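You operate a simulated robot arm through the tools that you are given. There is no shell and no other tool.

You are at the controls of a simulated robot arm. One attempt, no reset.

JOB
Cure the purple mould's resin under the UV lamp for 20 seconds.
Fine: on the lamp's tray, pushed in; set the dial, switch on, press START once; switch off when the light is out; the mould stays inside, the other moulds stay put; spill nothing.

The check looks at the end state, three seconds after you hand in, the way a careful person would. Anything else that was tipped, shoved, dropped, spilled or broken makes it a failure.

ROBOT AND FRAMES
A 6-joint arm with a two-finger gripper, fixed in place. Base frame: the origin is on the floor under the middle of its stand, x ahead of it, y to its left, z up; the work surface is at about z = 900. Units: mm, rad, N and s.
It reaches about 1572 mm from its shoulder. Its first joint turns from -2.897 to 2.897 rad. Payload 2.45 kg.
The TCP is the grasp point between the finger pads, 20 mm short of the fingertips. In the tool frame z runs along the fingers and y along their closing line. The gripper opens to 140 mm; its body begins 168 mm behind the TCP.
Orientation is that of the tool frame in the base frame, as a unit quaternion [x, y, z, w]. With the fingers straight down and closing along the base's y, the tool's x points along the base's -x, its y along +y and its z along -z.

CONTROLS
- The arm moves only by the tool play_rows. Its argument "rows" is a list of rows, each a list of 7 numbers: the turn, a rotation vector about the base's x, y, z in rad, then the shift along the base's x, y, z in mm, then the closure in counts, from 0 (fully open) to 255 (shut). In form: [[rx, ry, rz, dx, dy, dz, gripper], ...]. A call has 1 to 20 rows; each row shifts and turns the commanded pose from where the row before left it. A row lasts 0.2 s, in which the tool goes at most 50 mm and 0.15 rad; a call with a longer step from one row to the next is refused whole, and so is a gripper value outside its range. A pose out of reach is approached as far as the arm can. The call stops where the force on the tool passes 40 N (or 10 N more than at its start, if that is more) or the arm is blocked; 0.2 s more then pass. Each finger travels about 45 mm/s and halts on what it meets, pressing with about 23 N; the grip force reading is that of the motor and also rises with nothing between the fingers. The clock runs only during rows and for 0.2 s after the last one: add rows that do not move to give the fingers time. The reply holds the time, the measured pose of the TCP, the force on the tool along the base axes, the opening and the grip force, in the units named above and with some noise, with the torque about the TCP (base axes, N m) and any sound that the robot's microphone picked up.
- Cameras (640 x 400 px; columns grow to the right, rows downward): "scene" is fixed at [68, 502.7, 1792.6]; the picture's right is [-0.31, -0.95, 0.00], its down [-0.66, 0.21, -0.72] and it looks along [0.69, -0.22, -0.69] (base axes); focal length 288 px, centre (320, 200). "wrist" rides on the gripper at [78, 11, -209] in the tool frame; the picture's right is [-0.14, 0.99, 0.00], its down [-0.92, -0.13, -0.37] and it looks along [-0.37, -0.05, 0.93] (tool axes); focal length 280 px, centre (320, 200). There is no depth. A picture from a camera that has moved, and an enlarged one, comes with that camera's place and axes in the base frame and with its lens. The place of the scene camera against the robot may be out by one fixed shift of up to 25 mm in any direction.
- grab_frame(camera): a new picture of that camera. It takes no simulated time.
- inspect(camera, box): a new picture of the part [left, top, right, bottom] of that camera's present view, enlarged. It takes no simulated time.
- job_done(): hands the job in; it is judged then, once.

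Nothing tells you positions but the pictures and the camera data. Unless the task says otherwise, let go and move clear before handing in.

The tools are called after "Emit:" as name(argument=value, ...) on one line, values as JSON. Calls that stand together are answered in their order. play_rows: Moves the arm, as the interface text tells. Its arguments: {"type":"object","properties":{"rows":{"type":"array","items":{"type":"array","items":{"type":"number"}}}},"required":["rows"]} The other tools are called the same way: grab_frame (camera) takes a picture; inspect (camera, box) takes an enlarged picture of a part of a camera's view; job_done () hands the job in.

At the start:

```text
time: 0.0
ee_pos: [686.3, 82.3, 1384.9]
tcp_rot: [0.0, 1.0, 0.0, 0.0]
contact_force: [-0.9, -0.4, -0.2]
wrist_torque: [0.0, 0.0, 0.01]
opening: 139.7
gripper_force: 0.0
```

scene: 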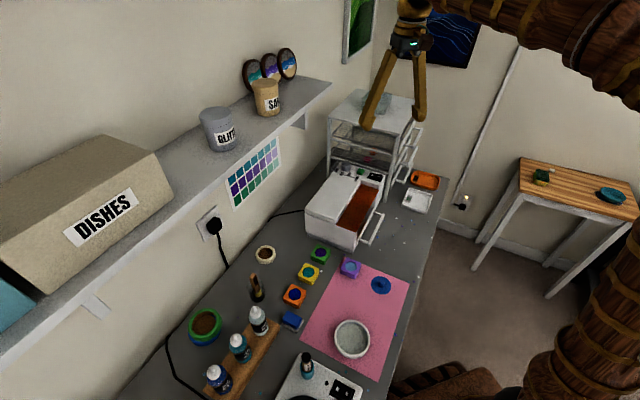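
wrist: 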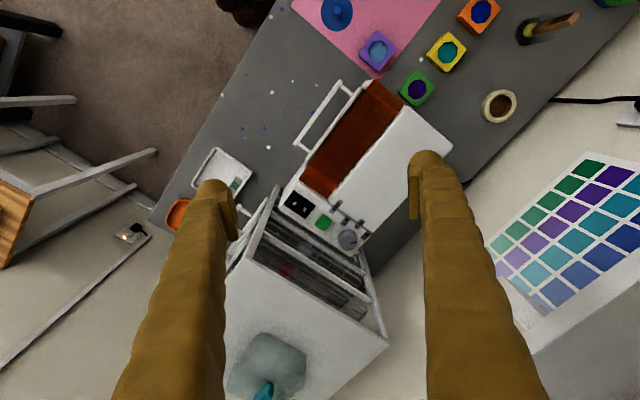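

I see a bench with a white UV lamp box (its tray pulled out, controls at its far end), coloured moulds including a purple one on the pink mat, and other clutter. I'll look closer before moving.

Emit:
inspect(camera="scene", box=[280, 160, 440, 260])

Emit:
inspect(camera="scene", box=[240, 230, 400, 330])

Emit:
inspect(camera="wrist", box=[260, 60, 460, 260])

Emit:
inspect(camera="wrist", box=[320, 0, 480, 100])

```text
4.00 times, centred on (360, 210) of scene
camera zoom: at [68.0, 502.7, 1792.6], right [-0.31, -0.95, 0.0], down [-0.66, 0.21, -0.72], along [0.69, -0.22, -0.69], focal length 1151 px, centre (160, 160)
```

zoom: 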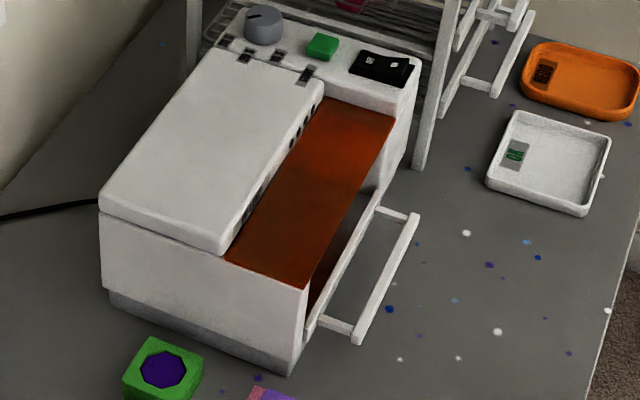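

```text
4.00 times, centred on (320, 280) of scene
camera zoom: at [68.0, 502.7, 1792.6], right [-0.31, -0.95, 0.0], down [-0.66, 0.21, -0.72], along [0.69, -0.22, -0.69], focal length 1151 px, centre (320, -120)
```

zoom: 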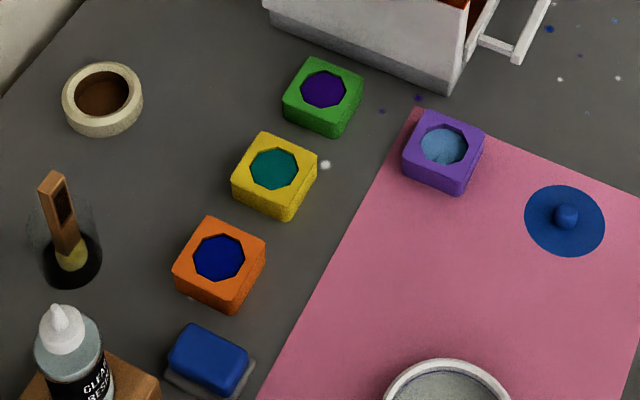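

```text
2.00 times, centred on (360, 160) of wrist
camera zoom: at [608.4, 92.7, 1595.4], right [0.14, 0.99, 0.0], down [0.92, -0.13, 0.37], along [0.37, -0.05, -0.93], focal length 561 px, centre (240, 280)
```

zoom: 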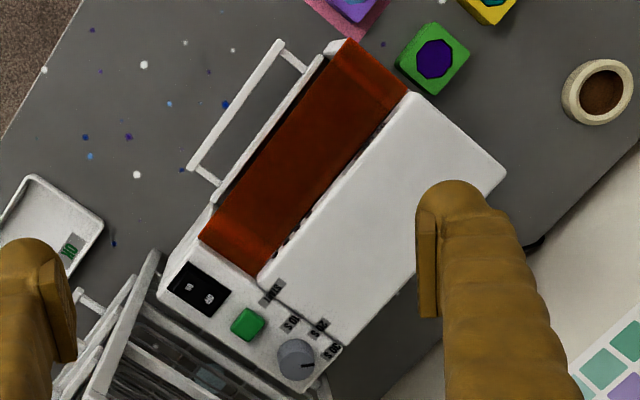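

```text
4.00 times, centred on (400, 50) of wrist
camera zoom: at [608.4, 92.7, 1595.4], right [0.14, 0.99, 0.0], down [0.92, -0.13, 0.37], along [0.37, -0.05, -0.93], focal length 1122 px, centre (0, 800)
```

zoom: 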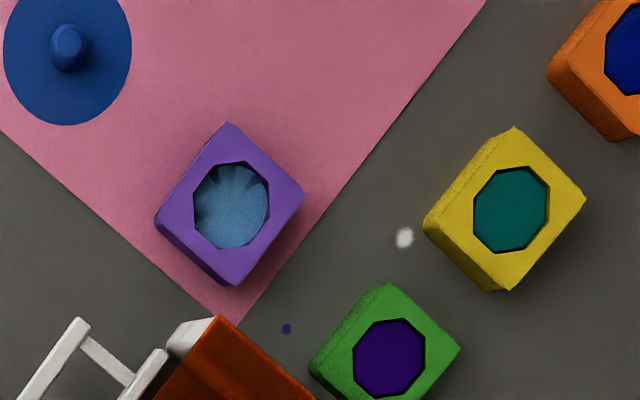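

The lamp seems to be at 45° near (750,150), its handle facing the robot. I'll turn and tilt the wrist camera for a closer look at its front and controls.

Emit:
play_rows(rows=[[0, 0, 0.0982, -10.75, -7.75, -16.9, 0], [0, 0, 0.0982, -10.75, -7.75, -16.9, 0], [0, 0, 0.0982, -10.75, -7.75, -16.9, 0], [0, 0, 0.0982, -10.75, -7.75, -16.9, 0], [0, 0, 0.0982, -10.75, -7.75, -16.9, 0], [0, 0, 0.0982, -10.75, -7.75, -16.9, 0], [0, 0, 0.0982, -10.75, -7.75, -16.9, 0], [0, 0, 0.0982, -10.75, -7.75, -16.9, 0], [0, 0, 0, 0, 0, 0, 0]])

Emit:
grab_frame(camera="wrist")

```text
time: 2.0
ee_pos: [600.2, 20.7, 1253.0]
tcp_rot: [-0.383, 0.924, 0.0, 0.0]
contact_force: [-0.4, -0.1, -0.7]
wrist_torque: [-0.06, 0.01, 0.04]
opening: 140.1
gripper_force: 0.1
```

```text
taken
camera wrist: at [537.4, -27.0, 1462.0], right [-0.6, 0.8, 0.0], down [0.74, 0.56, 0.37], along [0.29, 0.22, -0.93], focal length 280 px, centre (320, 200)
```

wrist: 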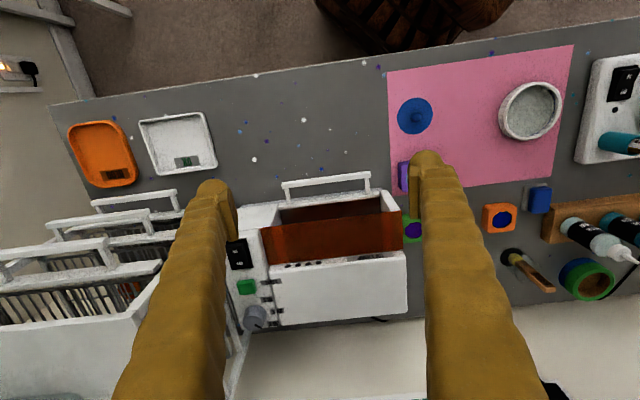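

The lamp's tray front and an amber shade are now in view. I'll zoom in to understand the mechanism.

Emit:
inspect(camera="wrist", box=[220, 150, 420, 350])

Emit:
inspect(camera="wrist", box=[220, 220, 300, 340])

Emit:
inspect(camera="scene", box=[320, 150, 400, 200])

```text
2.00 times, centred on (320, 250) of wrist
camera zoom: at [537.4, -27.0, 1462.0], right [-0.6, 0.8, 0.0], down [0.74, 0.56, 0.37], along [0.29, 0.22, -0.93], focal length 561 px, centre (320, 100)
```

zoom: 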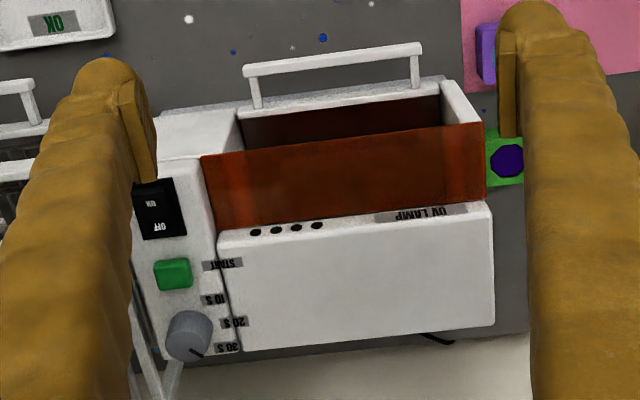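

```text
3.33 times, centred on (260, 280) of wrist
camera zoom: at [537.4, -27.0, 1462.0], right [-0.6, 0.8, 0.0], down [0.74, 0.56, 0.37], along [0.29, 0.22, -0.93], focal length 935 px, centre (520, -67)
```

zoom: 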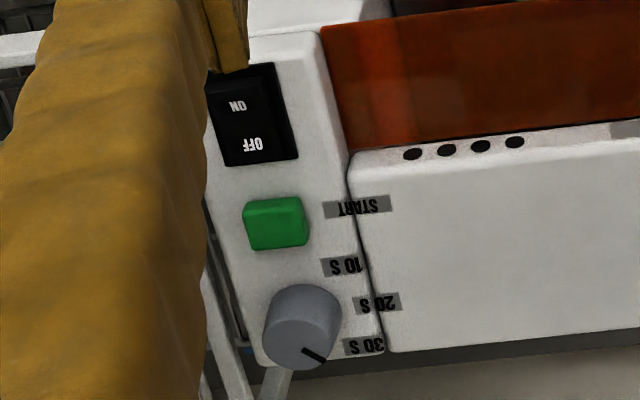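

```text
8.00 times, centred on (360, 175) of scene
camera zoom: at [68.0, 502.7, 1792.6], right [-0.31, -0.95, 0.0], down [-0.66, 0.21, -0.72], along [0.69, -0.22, -0.69], focal length 2301 px, centre (0, 400)
```

zoom: 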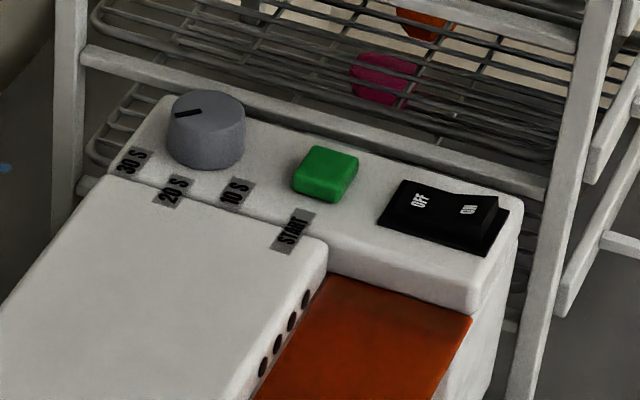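

The dial marks (10/20/30 S), green START, and ON/OFF rocker are clear; the pointer seems to be at 30 S. I'll tilt to look at the tray from the front.

Emit:
play_rows(rows=[[0.0619, -0.0619, 0, -0.6, -5, -23, 0], [0.0619, -0.0619, 0, -0.6, -5, -23, 0], [0.0619, -0.0619, 0, -0.6, -5, -23, 0], [0.0619, -0.0619, 0, -0.6, -5, -23, 0], [0.0619, -0.0619, 0, -0.6, -5, -23, 0], [0.0619, -0.0619, 0, -0.6, -5, -23, 0], [0.0619, -0.0619, 0, -0.6, -5, -23, 0], [0.0619, -0.0619, 0, -0.6, -5, -23, 0], [0, 0, 0, 0, 0, 0, 0]])

Emit:
grab_frame(camera="wrist")

Emit:
inspect(camera="wrist", box=[180, 50, 480, 250])

```text
time: 4.0
ee_pos: [595.1, -18.9, 1066.7]
tcp_rot: [-0.36, 0.868, 0.131, 0.317]
contact_force: [0.5, -0.1, 0.1]
wrist_torque: [-0.01, 0.02, 0.01]
opening: 140.1
gripper_force: 0.1
```

```text
taken
camera wrist: at [449.8, -149.7, 1176.5], right [-0.63, 0.77, 0.09], down [0.42, 0.24, 0.88], along [0.66, 0.59, -0.47], focal length 280 px, centre (320, 200)
```

wrist: 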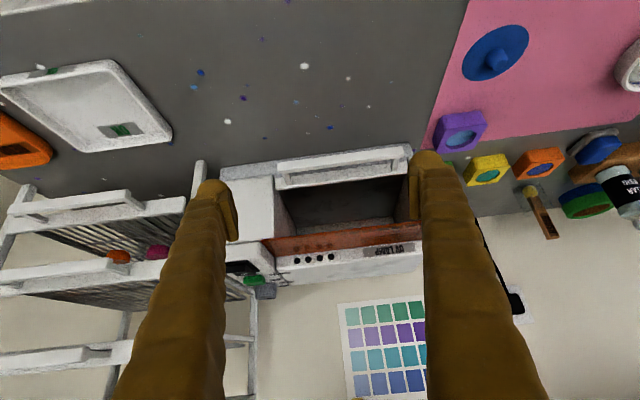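

```text
2.00 times, centred on (330, 150) of wrist
camera zoom: at [449.8, -149.7, 1176.5], right [-0.63, 0.77, 0.09], down [0.42, 0.24, 0.88], along [0.66, 0.59, -0.47], focal length 561 px, centre (300, 300)
```

zoom: 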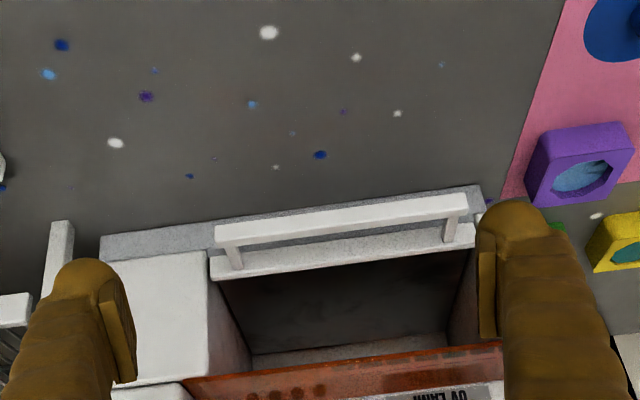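

The tray is a shallow drawer at the base with a bar handle; the chamber above it is open at front beneath the amber visor. I'll check finger dimensions and the tray state.

Emit:
grab_frame(camera="scene")

Emit:
inspect(camera="wrist", box=[200, 130, 280, 210])

Emit:
inspect(camera="wrist", box=[240, 140, 440, 260])

```text
taken
```

scene: 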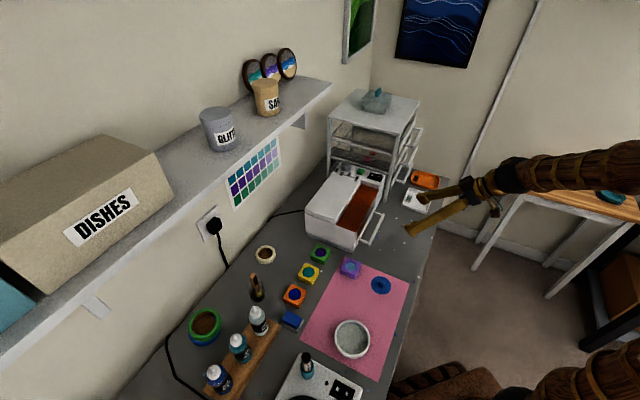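

```text
5.00 times, centred on (240, 170) of wrist
camera zoom: at [449.8, -149.7, 1176.5], right [-0.63, 0.77, 0.09], down [0.42, 0.24, 0.88], along [0.66, 0.59, -0.47], focal length 1402 px, centre (720, 350)
```

zoom: 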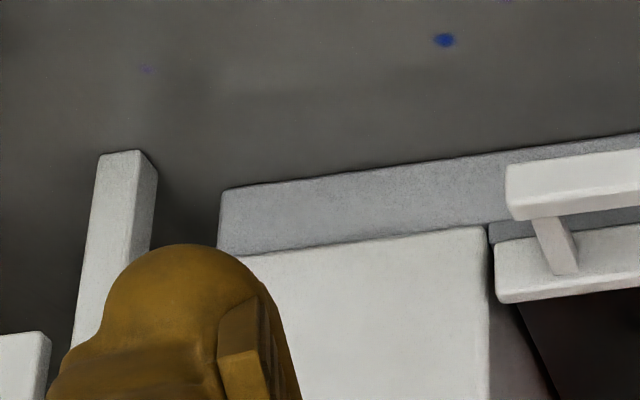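

```text
3.20 times, centred on (340, 200) of wrist
camera zoom: at [449.8, -149.7, 1176.5], right [-0.63, 0.77, 0.09], down [0.42, 0.24, 0.88], along [0.66, 0.59, -0.47], focal length 897 px, centre (256, 200)
```

zoom: 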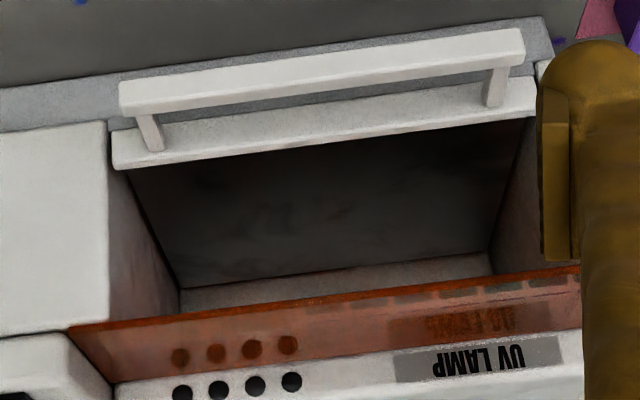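

I'll measure the finger cross-section in the scene view.

Emit:
inspect(camera="scene", box=[390, 165, 510, 240])

Emit:
inspect(camera="wrist", box=[400, 140, 480, 220])

```text
5.33 times, centred on (450, 202) of scene
camera zoom: at [68.0, 502.7, 1792.6], right [-0.31, -0.95, 0.0], down [-0.66, 0.21, -0.72], along [0.69, -0.22, -0.69], focal length 1534 px, centre (-373, 187)
```

zoom: 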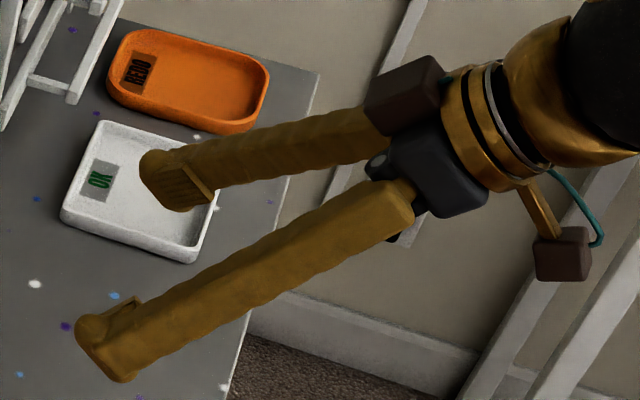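

```text
5.00 times, centred on (440, 180) of wrist
camera zoom: at [449.8, -149.7, 1176.5], right [-0.63, 0.77, 0.09], down [0.42, 0.24, 0.88], along [0.66, 0.59, -0.47], focal length 1402 px, centre (-280, 300)
```

zoom: 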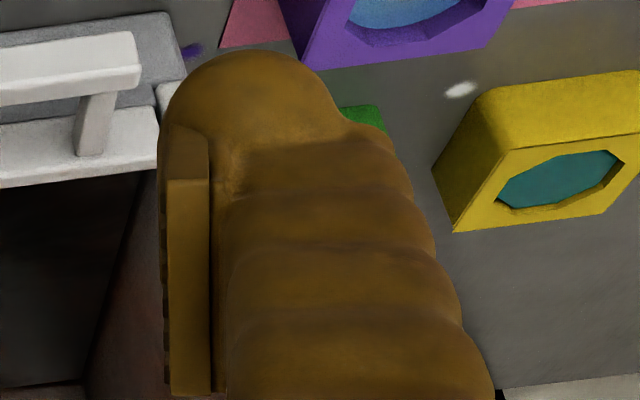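

The fingers look about 25 x 30 mm. Before planning dial work I need the rack's geometry next to the control panel, so I'll raise the arm and look from above.

Emit:
play_rows(rows=[[-0.0619, 0.0619, 0, 0, 0, 35, 0], [-0.0619, 0.0619, 0, 0, 0, 35, 0], [-0.0619, 0.0619, 0, 10, 0, 35, 0], [-0.0619, 0.0619, 0, 20, 0, 35, 0], [-0.0619, 0.0619, 0, 20, 0, 35, 0], [-0.0619, 0.0619, 0, 20, -5, 35, 0], [-0.0619, 0.0619, 0, 20, -5, 35, 0], [-0.0619, 0.0619, 0, 20, -5, 35, 0], [0, 0, 0, 15, -6, 35, 0], [0, 0, 0, 0, 0, 35, 0], [0, 0, 0, 0, 0, 0, 0]])

Emit:
grab_frame(camera="wrist")

Emit:
inspect(camera="scene", box=[310, 80, 440, 200])

```text
time: 6.4
ee_pos: [720.5, -43.5, 1414.7]
tcp_rot: [-0.383, 0.924, 0.0, 0.0]
contact_force: [-0.8, -0.5, -0.1]
wrist_torque: [-0.04, 0.02, 0.04]
opening: 139.9
gripper_force: 0.0
```

```text
taken
camera wrist: at [657.7, -90.1, 1624.2], right [-0.6, 0.8, 0.0], down [0.74, 0.56, 0.37], along [0.29, 0.22, -0.93], focal length 280 px, centre (320, 200)
```

wrist: 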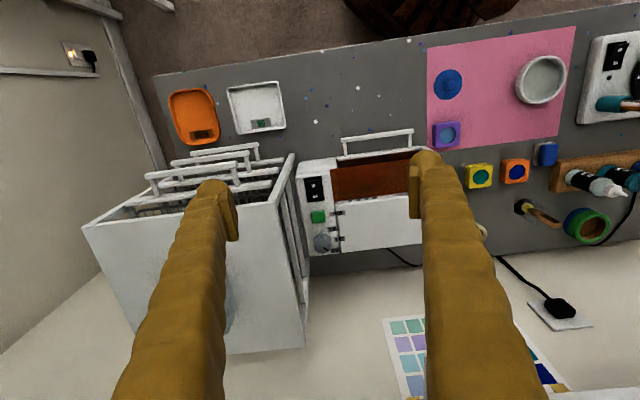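

```text
3.33 times, centred on (375, 140) of scene
camera zoom: at [68.0, 502.7, 1792.6], right [-0.31, -0.95, 0.0], down [-0.66, 0.21, -0.72], along [0.69, -0.22, -0.69], focal length 959 px, centre (137, 400)
```

zoom: 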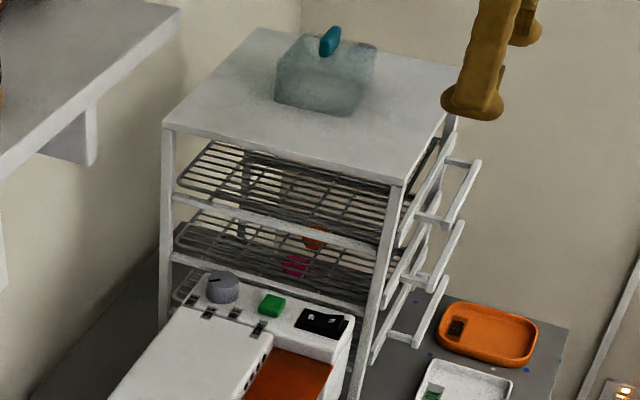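

Emit:
inspect(camera="wrist", box=[230, 130, 350, 230])

Emit:
inspect(camera="wrist", box=[230, 200, 350, 360])

Emit:
inspect(camera="wrist", box=[70, 140, 230, 360])

```text
4.00 times, centred on (290, 180) of wrist
camera zoom: at [657.7, -90.1, 1624.2], right [-0.6, 0.8, 0.0], down [0.74, 0.56, 0.37], along [0.29, 0.22, -0.93], focal length 1122 px, centre (440, 280)
```

zoom: 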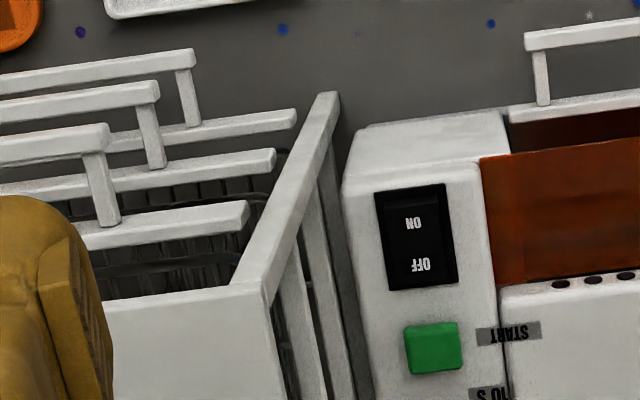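

```text
2.50 times, centred on (290, 280) of wrist
camera zoom: at [657.7, -90.1, 1624.2], right [-0.6, 0.8, 0.0], down [0.74, 0.56, 0.37], along [0.29, 0.22, -0.93], focal length 701 px, centre (395, 0)
```

zoom: 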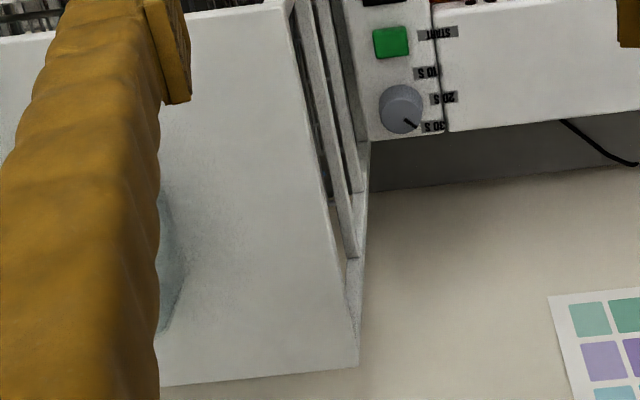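

```text
1.82 times, centred on (150, 250) of wrist
camera zoom: at [657.7, -90.1, 1624.2], right [-0.6, 0.8, 0.0], down [0.74, 0.56, 0.37], along [0.29, 0.22, -0.93], focal length 510 px, centre (629, 109)
```

zoom: 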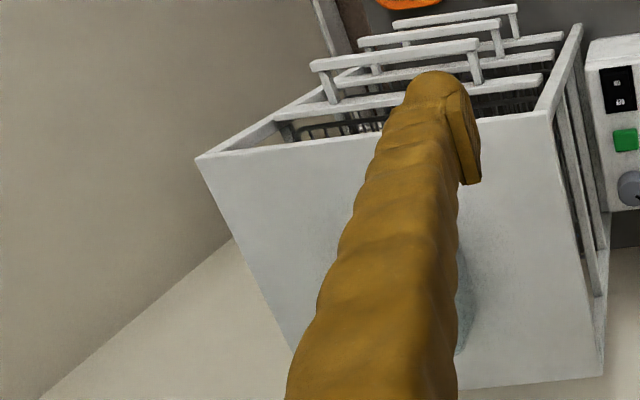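

The rack top is about z=1250 with its side plane ~50 mm from the controls, so the dial will need care. First the tray: I'll close the fingers and move above the handle for a closer measurement.

Emit:
play_rows(rows=[[0, 0, 0, -7, 11.3, -28, 128], [0, 0, 0, -7, 11.3, -28, 255], [0, 0, 0, -7, 11.3, -28, 255], [0, 0, 0, -7, 11.3, -28, 255], [0, 0, 0, -7, 11.3, -28, 255], [0, 0, 0, -7, 11.3, -28, 255], [0, 0, 0, -7, 11.3, -28, 255], [0, 0, 0, -7, 11.3, -28, 255], [0, 0, 0, -7, 11.3, -28, 255], [0, 0, 0, -7, 11.3, -28, 255], [0, 0, 0, 0, 0, 0, 255], [0, 0, 0, 0, 0, 0, 255]])

Emit:
grab_frame(camera="wrist")

Emit:
inspect(camera="wrist", box=[200, 90, 440, 240])

```text
time: 9.0
ee_pos: [652.9, 69.4, 1136.9]
tcp_rot: [-0.382, 0.924, 0.0, 0.0]
contact_force: [0.1, 0.4, 0.4]
wrist_torque: [-0.04, 0.03, -0.04]
opening: 0.0
gripper_force: 23.0
```

```text
taken
camera wrist: at [589.5, 21.7, 1346.2], right [-0.6, 0.8, 0.0], down [0.74, 0.56, 0.37], along [0.29, 0.22, -0.93], focal length 280 px, centre (320, 200)
```

wrist: 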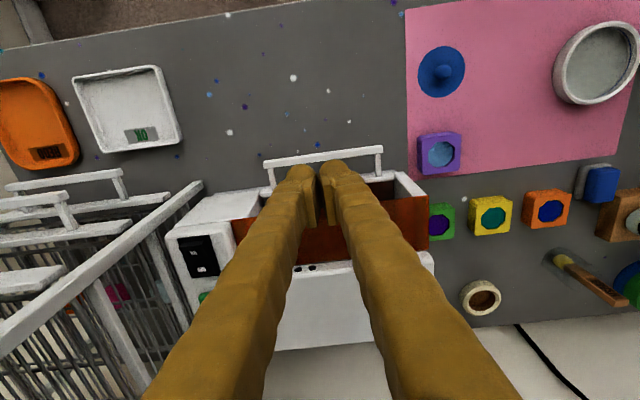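

```text
2.67 times, centred on (320, 165) of wrist
camera zoom: at [589.5, 21.7, 1346.2], right [-0.6, 0.8, 0.0], down [0.74, 0.56, 0.37], along [0.29, 0.22, -0.93], focal length 748 px, centre (320, 293)
```

zoom: 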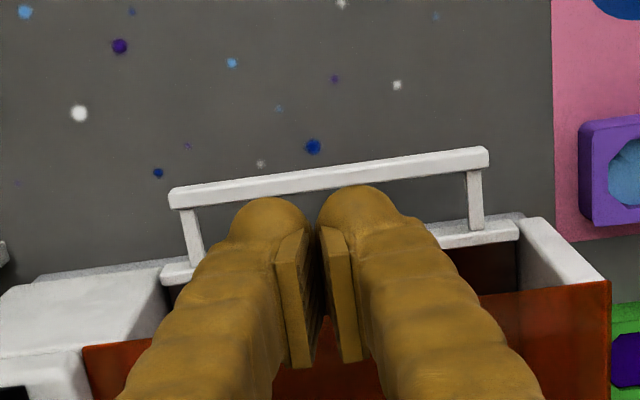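

Emit:
inspect(camera="wrist", box=[270, 150, 370, 230])

Emit:
inspect(camera="scene", box=[320, 60, 460, 240])

```text
5.00 times, centred on (320, 190) of wrist
camera zoom: at [589.5, 21.7, 1346.2], right [-0.6, 0.8, 0.0], down [0.74, 0.56, 0.37], along [0.29, 0.22, -0.93], focal length 1402 px, centre (320, 250)
```

zoom: 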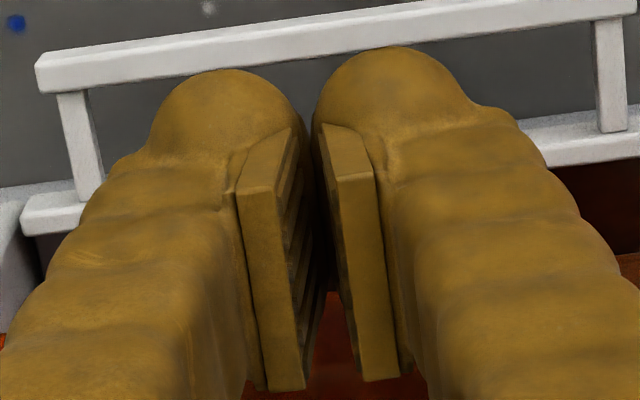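

```text
2.22 times, centred on (390, 150) of scene
camera zoom: at [68.0, 502.7, 1792.6], right [-0.31, -0.95, 0.0], down [-0.66, 0.21, -0.72], along [0.69, -0.22, -0.69], focal length 639 px, centre (164, 311)
```

zoom: 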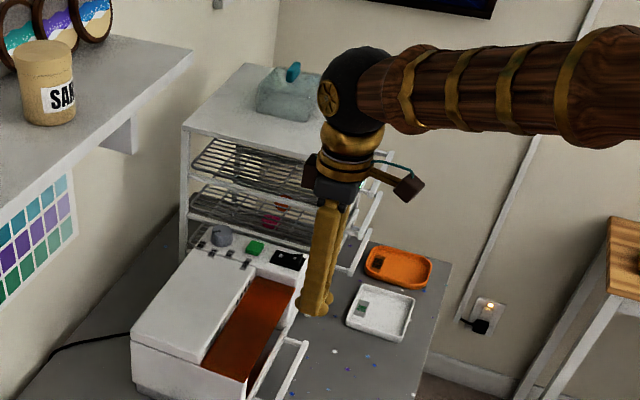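

Emit:
inspect(camera="scene", box=[370, 140, 420, 210])

Emit:
inspect(camera="scene", box=[330, 190, 400, 260])

```text
5.71 times, centred on (395, 175) of scene
camera zoom: at [68.0, 502.7, 1792.6], right [-0.31, -0.95, 0.0], down [-0.66, 0.21, -0.72], along [0.69, -0.22, -0.69], focal length 1644 px, centre (-109, 343)
```

zoom: 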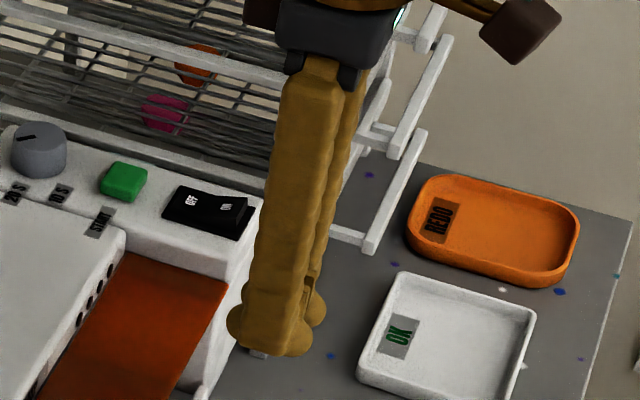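

```text
5.71 times, centred on (365, 225) of scene
camera zoom: at [68.0, 502.7, 1792.6], right [-0.31, -0.95, 0.0], down [-0.66, 0.21, -0.72], along [0.69, -0.22, -0.69], focal length 1644 px, centre (63, 57)
```

zoom: 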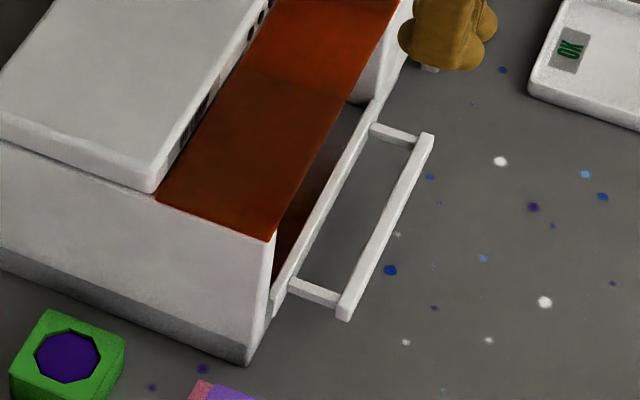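

The fingertips have wide bulbs, so hooking the handle from above is too tight; instead I'll grip the handle bar (centre about (658,79,954)) from the front with the tool pitched ~30° below horizontal. I'll back off, turn and pitch the tool first.

Emit:
play_rows(rows=[[0, 0, -0.1428, -8.4, -8.1, 4, 200], [0, 0, -0.1428, -8.4, -8.1, 4, 200], [0, 0, -0.1428, -8.4, -8.1, 4, 200], [0, 0, -0.1428, -8.4, -8.1, 4, 200], [0, 0, -0.1428, -8.4, -8.1, 4, 200], [0, 0, -0.1428, -8.4, -8.1, 4, 200], [0, 0, -0.1428, -8.4, -8.1, 4, 200], [0, 0, -0.1428, -8.4, -8.1, 4, 200], [0, 0, -0.1428, -8.4, -8.1, 4, 200], [0, 0, -0.1428, -8.4, -8.1, 4, 200], [0, 0, -0.1428, -8.4, -8.1, 4, 200], [0.09256, -0.09256, 0, 2.5, 2.5, -20, 200], [0.09256, -0.09256, 0, 2.5, 2.5, -20, 200], [0.09256, -0.09256, 0, 2.5, 2.5, -20, 200], [0.09256, -0.09256, 0, 2.5, 2.5, -20, 200], [0.09256, -0.09256, 0, 2.5, 2.5, -20, 200], [0.09256, -0.09256, 0, 2.5, 2.5, -20, 200], [0.09256, -0.09256, 0, 2.5, 2.5, -20, 200], [0.09256, -0.09256, 0, 2.5, 2.5, -20, 200], [0, 0, 0, 0, 0, 0, 200]])

Emit:
grab_frame(camera="wrist")

Emit:
grab_frame(camera="scene")

```text
time: 13.2
ee_pos: [578.6, 2.5, 1019.0]
tcp_rot: [0.331, 0.8, 0.462, 0.192]
contact_force: [0.0, -0.7, 0.4]
wrist_torque: [-0.02, 0.02, 0.03]
opening: 30.3
gripper_force: 0.1
```

```text
taken
camera wrist: at [398.2, -65.8, 1133.2], right [0.45, 0.25, 0.86], down [0.38, -0.92, 0.07], along [0.81, 0.29, -0.51], focal length 280 px, centre (320, 200)
```

wrist: 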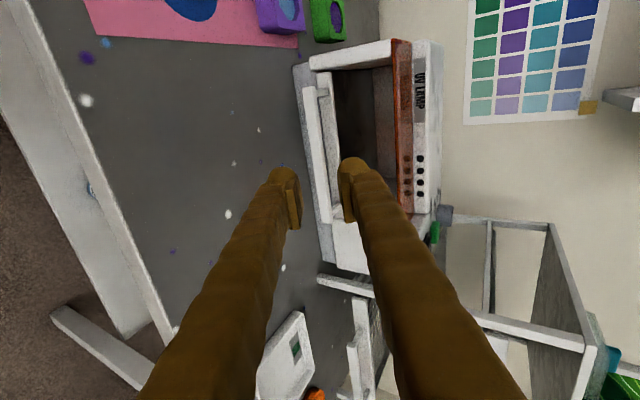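

```text
taken
```

scene: 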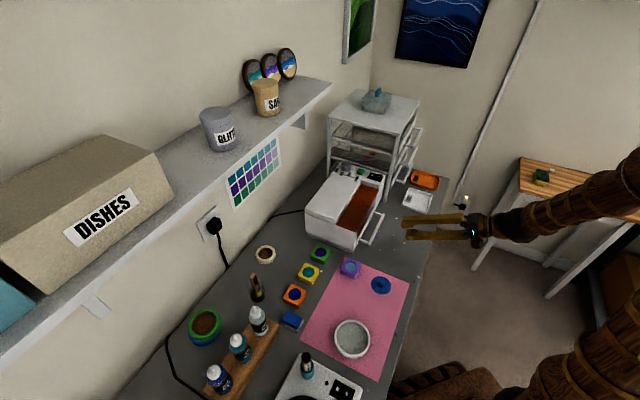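

Emit:
inspect(camera="wrist", box=[260, 40, 440, 260])

```text
1.82 times, centred on (350, 150) of wrist
camera zoom: at [398.2, -65.8, 1133.2], right [0.45, 0.25, 0.86], down [0.38, -0.92, 0.07], along [0.81, 0.29, -0.51], focal length 510 px, centre (266, 291)
```

zoom: 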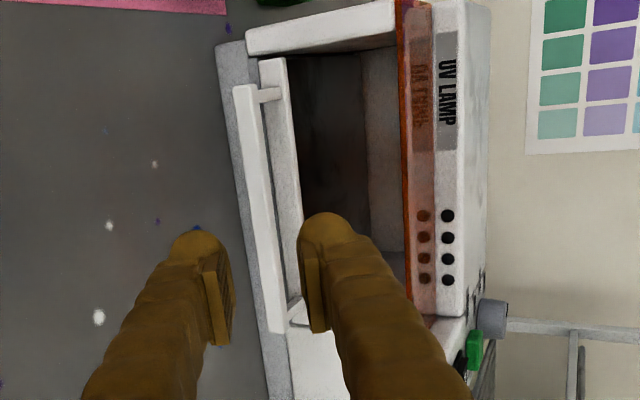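

The bar checks out at (658.5,79,953). I'll approach along the finger axis, stopping short for a look.

Emit:
play_rows(rows=[[0, 0, 0, 7.5, 7.16, -6.2, 200], [0, 0, 0, 7.5, 7.16, -6.2, 200], [0, 0, 0, 7.5, 7.16, -6.2, 200], [0, 0, 0, 7.5, 7.16, -6.2, 200], [0, 0, 0, 7.5, 7.16, -6.2, 200], [0, 0, 0, 7.5, 7.16, -6.2, 200], [0, 0, 0, 7.5, 7.16, -6.2, 200], [0, 0, 0, 0, 0, 0, 200]])

Emit:
inspect(camera="wrist", box=[220, 60, 420, 260])

Emit:
inspect(camera="scene", box=[340, 180, 440, 260])

```text
time: 15.0
ee_pos: [630.1, 54.6, 976.6]
tcp_rot: [0.331, 0.8, 0.462, 0.191]
contact_force: [0.6, 0.2, -0.1]
wrist_torque: [-0.01, 0.01, -0.02]
opening: 30.2
gripper_force: 0.0
```

```text
2.00 times, centred on (320, 160) of wrist
camera zoom: at [450.2, -14.8, 1090.5], right [0.45, 0.25, 0.86], down [0.38, -0.92, 0.07], along [0.81, 0.29, -0.51], focal length 561 px, centre (320, 280)
```

zoom: 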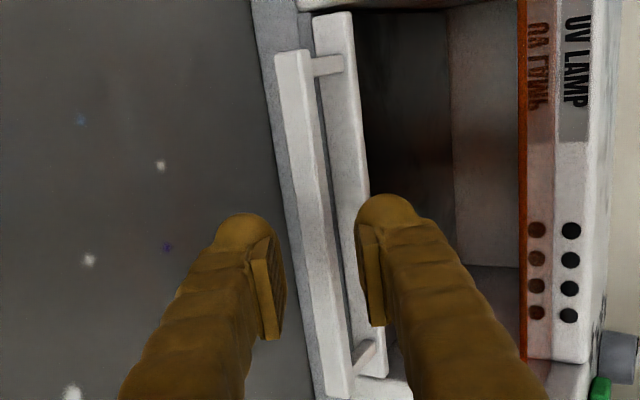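

```text
5.00 times, centred on (390, 220) of scene
camera zoom: at [68.0, 502.7, 1792.6], right [-0.31, -0.95, 0.0], down [-0.66, 0.21, -0.72], along [0.69, -0.22, -0.69], focal length 1438 px, centre (-30, 100)
```

zoom: 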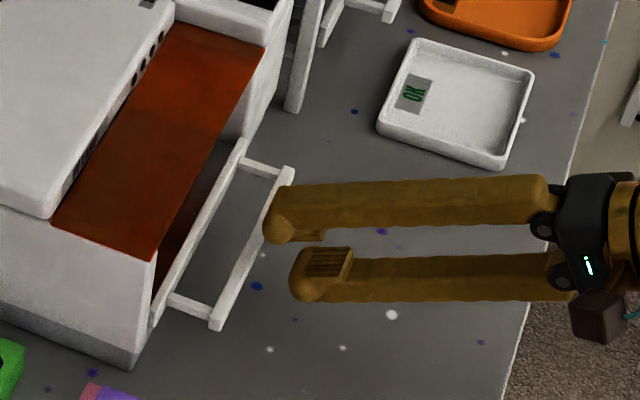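

The bar sits nicely between the fingers. I'll advance the last ~36 mm and close on it.

Emit:
play_rows(rows=[[0, 0, 0, 7.8, 6.9, -6.3, 200], [0, 0, 0, 7.8, 6.9, -6.3, 200], [0, 0, 0, 7.8, 6.9, -6.3, 200], [0, 0, 0, 0, 0, 0, 200]])

Emit:
inspect(camera="wrist", box=[220, 60, 420, 260])

Emit:
inspect(camera="scene", box=[340, 180, 440, 260])

```text
time: 16.0
ee_pos: [652.7, 71.3, 958.0]
tcp_rot: [0.331, 0.8, 0.461, 0.192]
contact_force: [0.0, -0.3, 1.2]
wrist_torque: [0.02, 0.0, 0.01]
opening: 30.1
gripper_force: 0.0
```

```text
2.00 times, centred on (320, 160) of wrist
camera zoom: at [472.9, 4.0, 1072.3], right [0.45, 0.25, 0.86], down [0.38, -0.92, 0.07], along [0.81, 0.29, -0.51], focal length 561 px, centre (320, 280)
```

zoom: 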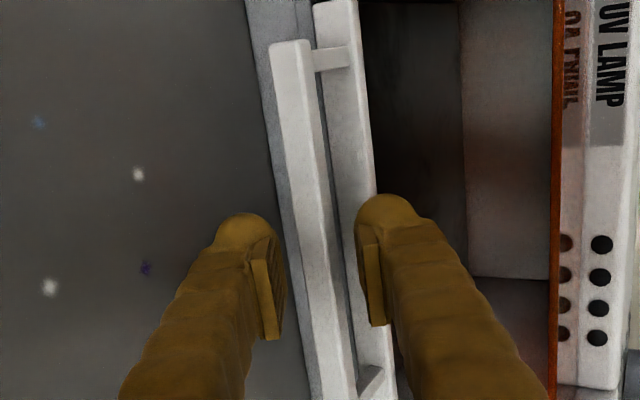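

```text
5.00 times, centred on (390, 220) of scene
camera zoom: at [68.0, 502.7, 1792.6], right [-0.31, -0.95, 0.0], down [-0.66, 0.21, -0.72], along [0.69, -0.22, -0.69], focal length 1438 px, centre (-30, 100)
```

zoom: 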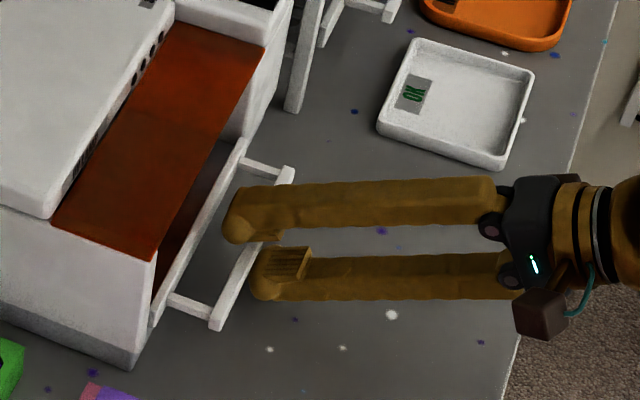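

The bar is between the pads. Closing now.

Emit:
play_rows(rows=[[0, 0, 0, 0, 0, 0, 255], [0, 0, 0, 0, 0, 0, 255], [0, 0, 0, 0, 0, 0, 255], [0, 0, 0, 0, 0, 0, 255]])

Emit:
inspect(camera="wrist", box=[220, 60, 420, 260])

```text
time: 17.0
ee_pos: [652.3, 74.3, 958.1]
tcp_rot: [0.331, 0.8, 0.462, 0.192]
contact_force: [0.2, 1.0, 1.5]
wrist_torque: [0.13, -0.08, 0.02]
opening: 15.7
gripper_force: 42.0
```

```text
2.00 times, centred on (320, 160) of wrist
camera zoom: at [472.8, 3.9, 1072.4], right [0.45, 0.25, 0.86], down [0.38, -0.92, 0.07], along [0.81, 0.29, -0.51], focal length 561 px, centre (320, 280)
```

zoom: 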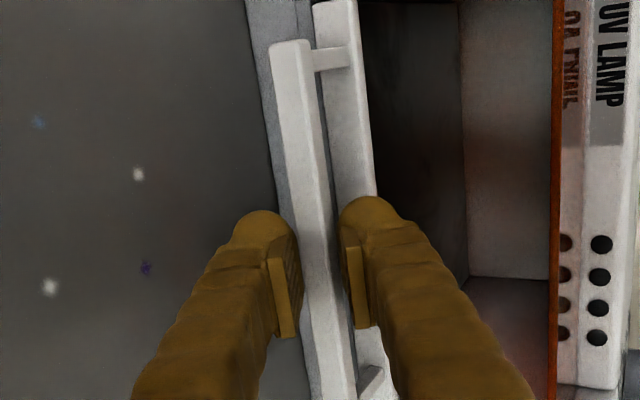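

Gripped (opening 15.7 mm). I'll pull the tray out gently, a little first to see if it moves.

Emit:
play_rows(rows=[[0, 0, 0, -2.8, -2.8, 0, 255], [0, 0, 0, -4.2, -4.2, 0, 255], [0, 0, 0, -4.2, -4.2, 0, 255], [0, 0, 0, -4.2, -4.2, 0, 255], [0, 0, 0, -4.2, -4.2, 0, 255], [0, 0, 0, 0, 0, 0, 255]])

Emit:
inspect(camera="scene", box=[300, 160, 440, 260])

```text
time: 18.4
ee_pos: [635.4, 52.9, 957.5]
tcp_rot: [0.33, 0.8, 0.462, 0.192]
contact_force: [-12.3, 11.8, -5.8]
wrist_torque: [0.19, 0.13, 0.35]
opening: 16.0
gripper_force: 41.3
```

```text
4.00 times, centred on (370, 210) of scene
camera zoom: at [68.0, 502.7, 1792.6], right [-0.31, -0.95, 0.0], down [-0.66, 0.21, -0.72], along [0.69, -0.22, -0.69], focal length 1151 px, centre (120, 160)
```

zoom: 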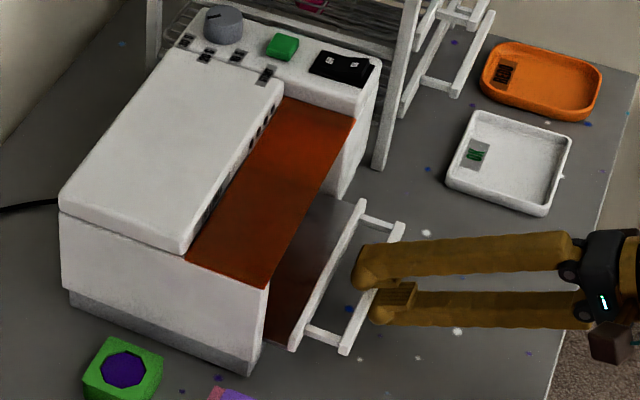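

The tray slides out, but there's ~17 N sideways load. I'll relieve it with a small sideways shift and see how it responds.

Emit:
play_rows(rows=[[0, 0, 0, -0.7, 0.7, 0, 255], [0, 0, 0, 0, 0, 0, 255]])

```text
time: 19.0
ee_pos: [635.1, 54.8, 957.3]
tcp_rot: [0.331, 0.8, 0.461, 0.193]
contact_force: [-1.0, 0.0, -12.0]
wrist_torque: [-0.01, 0.0, -0.06]
opening: 15.6
gripper_force: 42.5
```

That relieved it; the slide direction is about 43°. Continuing the pull along it.

Emit:
play_rows(rows=[[0, 0, 0, -3.7, -3.45, -0.3, 255], [0, 0, 0, -5.1, -4.8, 0, 255], [0, 0, 0, -5.1, -4.8, 0, 255], [0, 0, 0, -5.1, -4.8, 0, 255], [0, 0, 0, -5.1, -4.8, 0, 255], [0, 0, 0, 0, 0, 0, 255]])

Emit:
inspect(camera="scene", box=[300, 160, 440, 260])

```text
time: 20.0
ee_pos: [619.0, 38.8, 959.2]
tcp_rot: [0.331, 0.802, 0.461, 0.189]
contact_force: [2.5, -2.9, -4.3]
wrist_torque: [-0.05, -0.14, -0.06]
opening: 15.9
gripper_force: 41.6
out of reach, approached as far as the arm can: row 4
stopped in row 4: the force on the tool passed its limit at 42 N (the readings are from after the stop); the commanded pose is now the measured one
```

```text
4.00 times, centred on (370, 210) of scene
camera zoom: at [68.0, 502.7, 1792.6], right [-0.31, -0.95, 0.0], down [-0.66, 0.21, -0.72], along [0.69, -0.22, -0.69], focal length 1151 px, centre (120, 160)
```

zoom: 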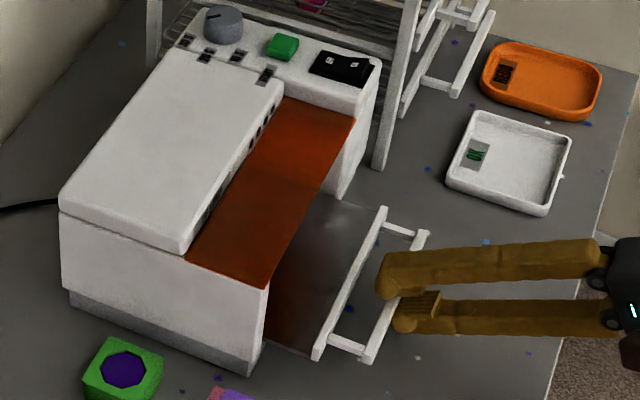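

The tray is ~50 mm out but the arm hit its reach limit in this pitch. I'll open slightly, pitch the tool steeper around the bar (to ~40° from vertical), and check before regripping.

Emit:
play_rows(rows=[[0, 0, 0, 0, 0, 0, 200], [0, 0, 0, 0, 0, 0, 200], [-0.0822, 0.0822, 0, 0.4, 0.4, 0.7, 200], [-0.0822, 0.0822, 0, 0.4, 0.4, 0.7, 200], [-0.0822, 0.0822, 0, 0.4, 0.4, 0.7, 200], [0, 0, 0, 0, 0, 0, 200]])

Emit:
inspect(camera="wrist", box=[200, 40, 440, 280])

Emit:
inspect(camera="scene", box=[340, 190, 440, 270])

```text
time: 21.4
ee_pos: [620.1, 38.6, 959.7]
tcp_rot: [0.36, 0.869, 0.314, 0.128]
contact_force: [0.3, -0.8, 0.8]
wrist_torque: [-0.01, 0.02, 0.0]
opening: 29.9
gripper_force: 0.0
```

```text
1.67 times, centred on (320, 160) of wrist
camera zoom: at [476.4, 6.1, 1128.8], right [0.64, 0.44, 0.63], down [0.42, -0.89, 0.2], along [0.65, 0.14, -0.75], focal length 467 px, centre (320, 267)
```

zoom: 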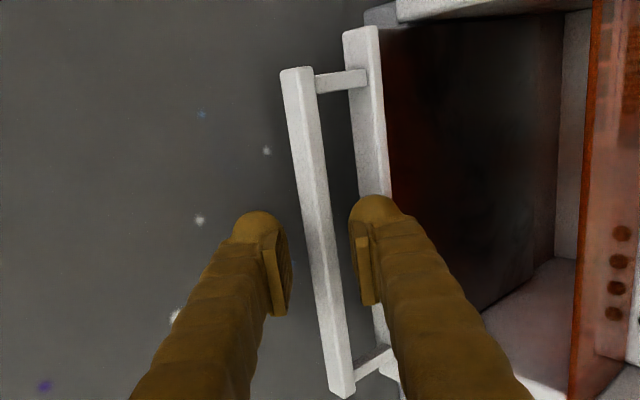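

```text
5.00 times, centred on (390, 230) of scene
camera zoom: at [68.0, 502.7, 1792.6], right [-0.31, -0.95, 0.0], down [-0.66, 0.21, -0.72], along [0.69, -0.22, -0.69], focal length 1438 px, centre (-30, 50)
```

zoom: 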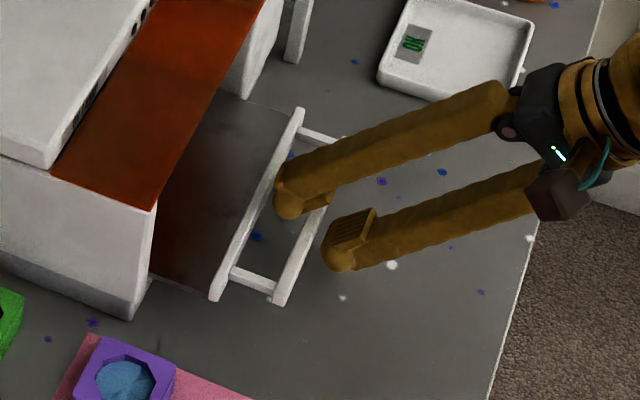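

Still straddling the bar correctly. Re-closing and continuing the pull.

Emit:
play_rows(rows=[[0, 0, 0, 0, 0, 0, 255], [0, 0, 0, 0, 0, 0, 255], [0, 0, 0, 0, 0, 0, 255], [0, 0, 0, -2.9, -2.7, 0, 255], [0, 0, 0, -4.4, -4.1, 0, 255], [0, 0, 0, -4.4, -4.1, 0, 255], [0, 0, 0, 0, 0, 0, 255]])

```text
time: 23.0
ee_pos: [608.9, 28.5, 960.5]
tcp_rot: [0.359, 0.869, 0.315, 0.128]
contact_force: [2.6, -3.8, -19.7]
wrist_torque: [-0.58, 0.09, -0.16]
opening: 15.3
gripper_force: 40.7
```

Emit:
play_rows(rows=[[0, 0, 0, 0.0, 0.0, -0.6, 255], [0, 0, 0, -3.6, -3.4, 0, 255], [0, 0, 0, -4.4, -4.1, 0, 255], [0, 0, 0, -4.4, -4.1, 0, 255], [0, 0, 0, 0, 0, 0, 255]])

Emit:
inspect(camera="scene", box=[300, 160, 440, 260])

```text
time: 24.2
ee_pos: [597.0, 17.0, 959.7]
tcp_rot: [0.359, 0.869, 0.314, 0.128]
contact_force: [13.4, -14.2, -25.3]
wrist_torque: [-0.5, 0.17, 0.22]
opening: 15.2
gripper_force: 41.3
```

```text
4.00 times, centred on (370, 210) of scene
camera zoom: at [68.0, 502.7, 1792.6], right [-0.31, -0.95, 0.0], down [-0.66, 0.21, -0.72], along [0.69, -0.22, -0.69], focal length 1151 px, centre (120, 160)
```

zoom: 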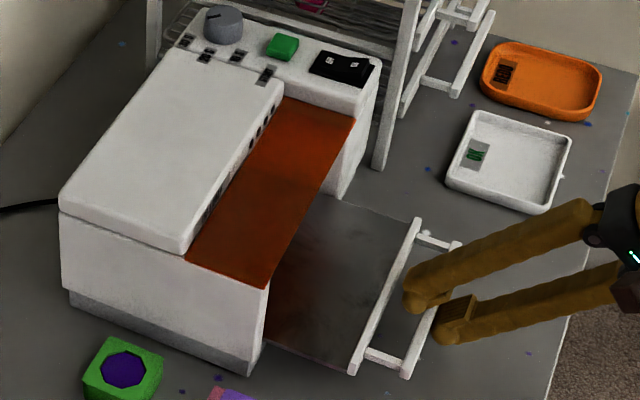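

Emit:
play_rows(rows=[[0, 0, 0, 0.7, -0.7, -0.8, 255], [0, 0, 0, 0, 0, 0, 255]])

```text
time: 24.8
ee_pos: [596.1, 17.2, 961.8]
tcp_rot: [0.358, 0.869, 0.316, 0.129]
contact_force: [-3.6, 5.6, 15.0]
wrist_torque: [0.09, 0.43, 0.13]
opening: 15.1
gripper_force: 41.0
```

Emit:
play_rows(rows=[[0, 0, 0, -0.2, 0.2, 0.3, 255], [0, 0, 0, -3.5, -3.5, 0, 255], [0, 0, 0, -4.2, -4.2, 0, 255], [0, 0, 0, -4.2, -4.2, 0, 255], [0, 0, 0, 0, 0, 0, 255]])

Emit:
inspect(camera="scene", box=[300, 160, 440, 260])

```text
time: 26.0
ee_pos: [583.7, 3.3, 960.4]
tcp_rot: [0.359, 0.869, 0.315, 0.128]
contact_force: [4.8, -5.5, 28.8]
wrist_torque: [-0.24, -0.01, -0.13]
opening: 15.2
gripper_force: 41.4
```

```text
4.00 times, centred on (370, 210) of scene
camera zoom: at [68.0, 502.7, 1792.6], right [-0.31, -0.95, 0.0], down [-0.66, 0.21, -0.72], along [0.69, -0.22, -0.69], focal length 1151 px, centre (120, 160)
```

zoom: 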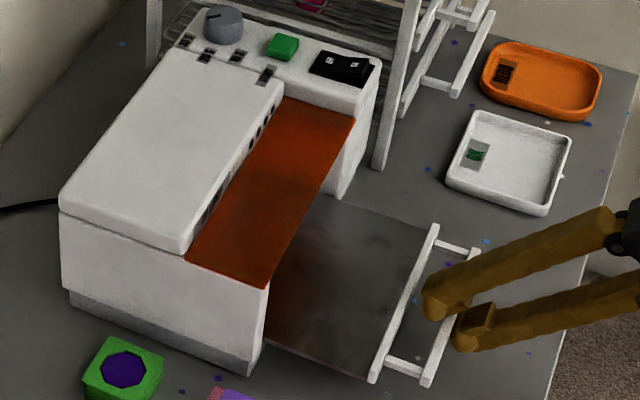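

The tray is ~97 mm out with plenty of room. I'll release the handle, back out along the finger axis, and rise.

Emit:
play_rows(rows=[[0, 0, 0, 0, 0, 0.5, 255], [0, 0, 0, 0, 0, 0, 200], [0, 0, 0, 0, 0, 0, 200], [0, 0, 0, -3.2, -3.2, 5.4, 200], [0, 0, 0, -3.2, -3.2, 5.4, 200], [0, 0, 0, -3.2, -3.2, 5.4, 200], [0, 0, 0, -3.2, -3.2, 5.4, 200], [0, 0, 0, -3.2, -3.2, 5.4, 200], [0, 0, 0, -3.2, -3.2, 5.4, 200], [0, 0, 0, -3.2, -3.2, 5.4, 200], [0, 0, 0, -3.2, -3.2, 5.4, 200], [0, 0, 0, 0, 0, 20, 200], [0, 0, 0, 0, 0, 30, 200]])

Emit:
inspect(camera="scene", box=[300, 160, 440, 260])

Emit:
grab_frame(camera="wrist")

```text
time: 28.8
ee_pos: [560.4, -21.7, 1053.9]
tcp_rot: [0.36, 0.869, 0.315, 0.127]
contact_force: [0.2, -0.3, 1.1]
wrist_torque: [-0.02, 0.03, 0.03]
opening: 30.3
gripper_force: 0.2
```

```text
4.00 times, centred on (370, 210) of scene
camera zoom: at [68.0, 502.7, 1792.6], right [-0.31, -0.95, 0.0], down [-0.66, 0.21, -0.72], along [0.69, -0.22, -0.69], focal length 1151 px, centre (120, 160)
```

zoom: 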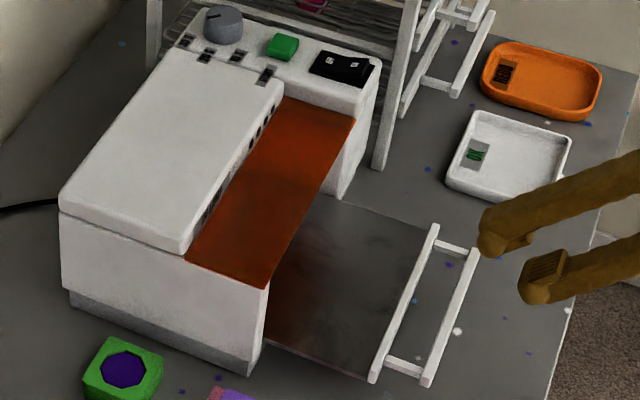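

```text
taken
camera wrist: at [416.5, -55.4, 1223.1], right [0.64, 0.44, 0.63], down [0.42, -0.89, 0.2], along [0.65, 0.14, -0.75], focal length 280 px, centre (320, 200)
```

wrist: 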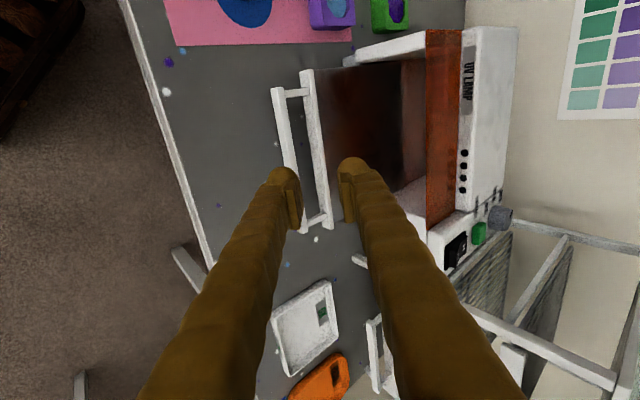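

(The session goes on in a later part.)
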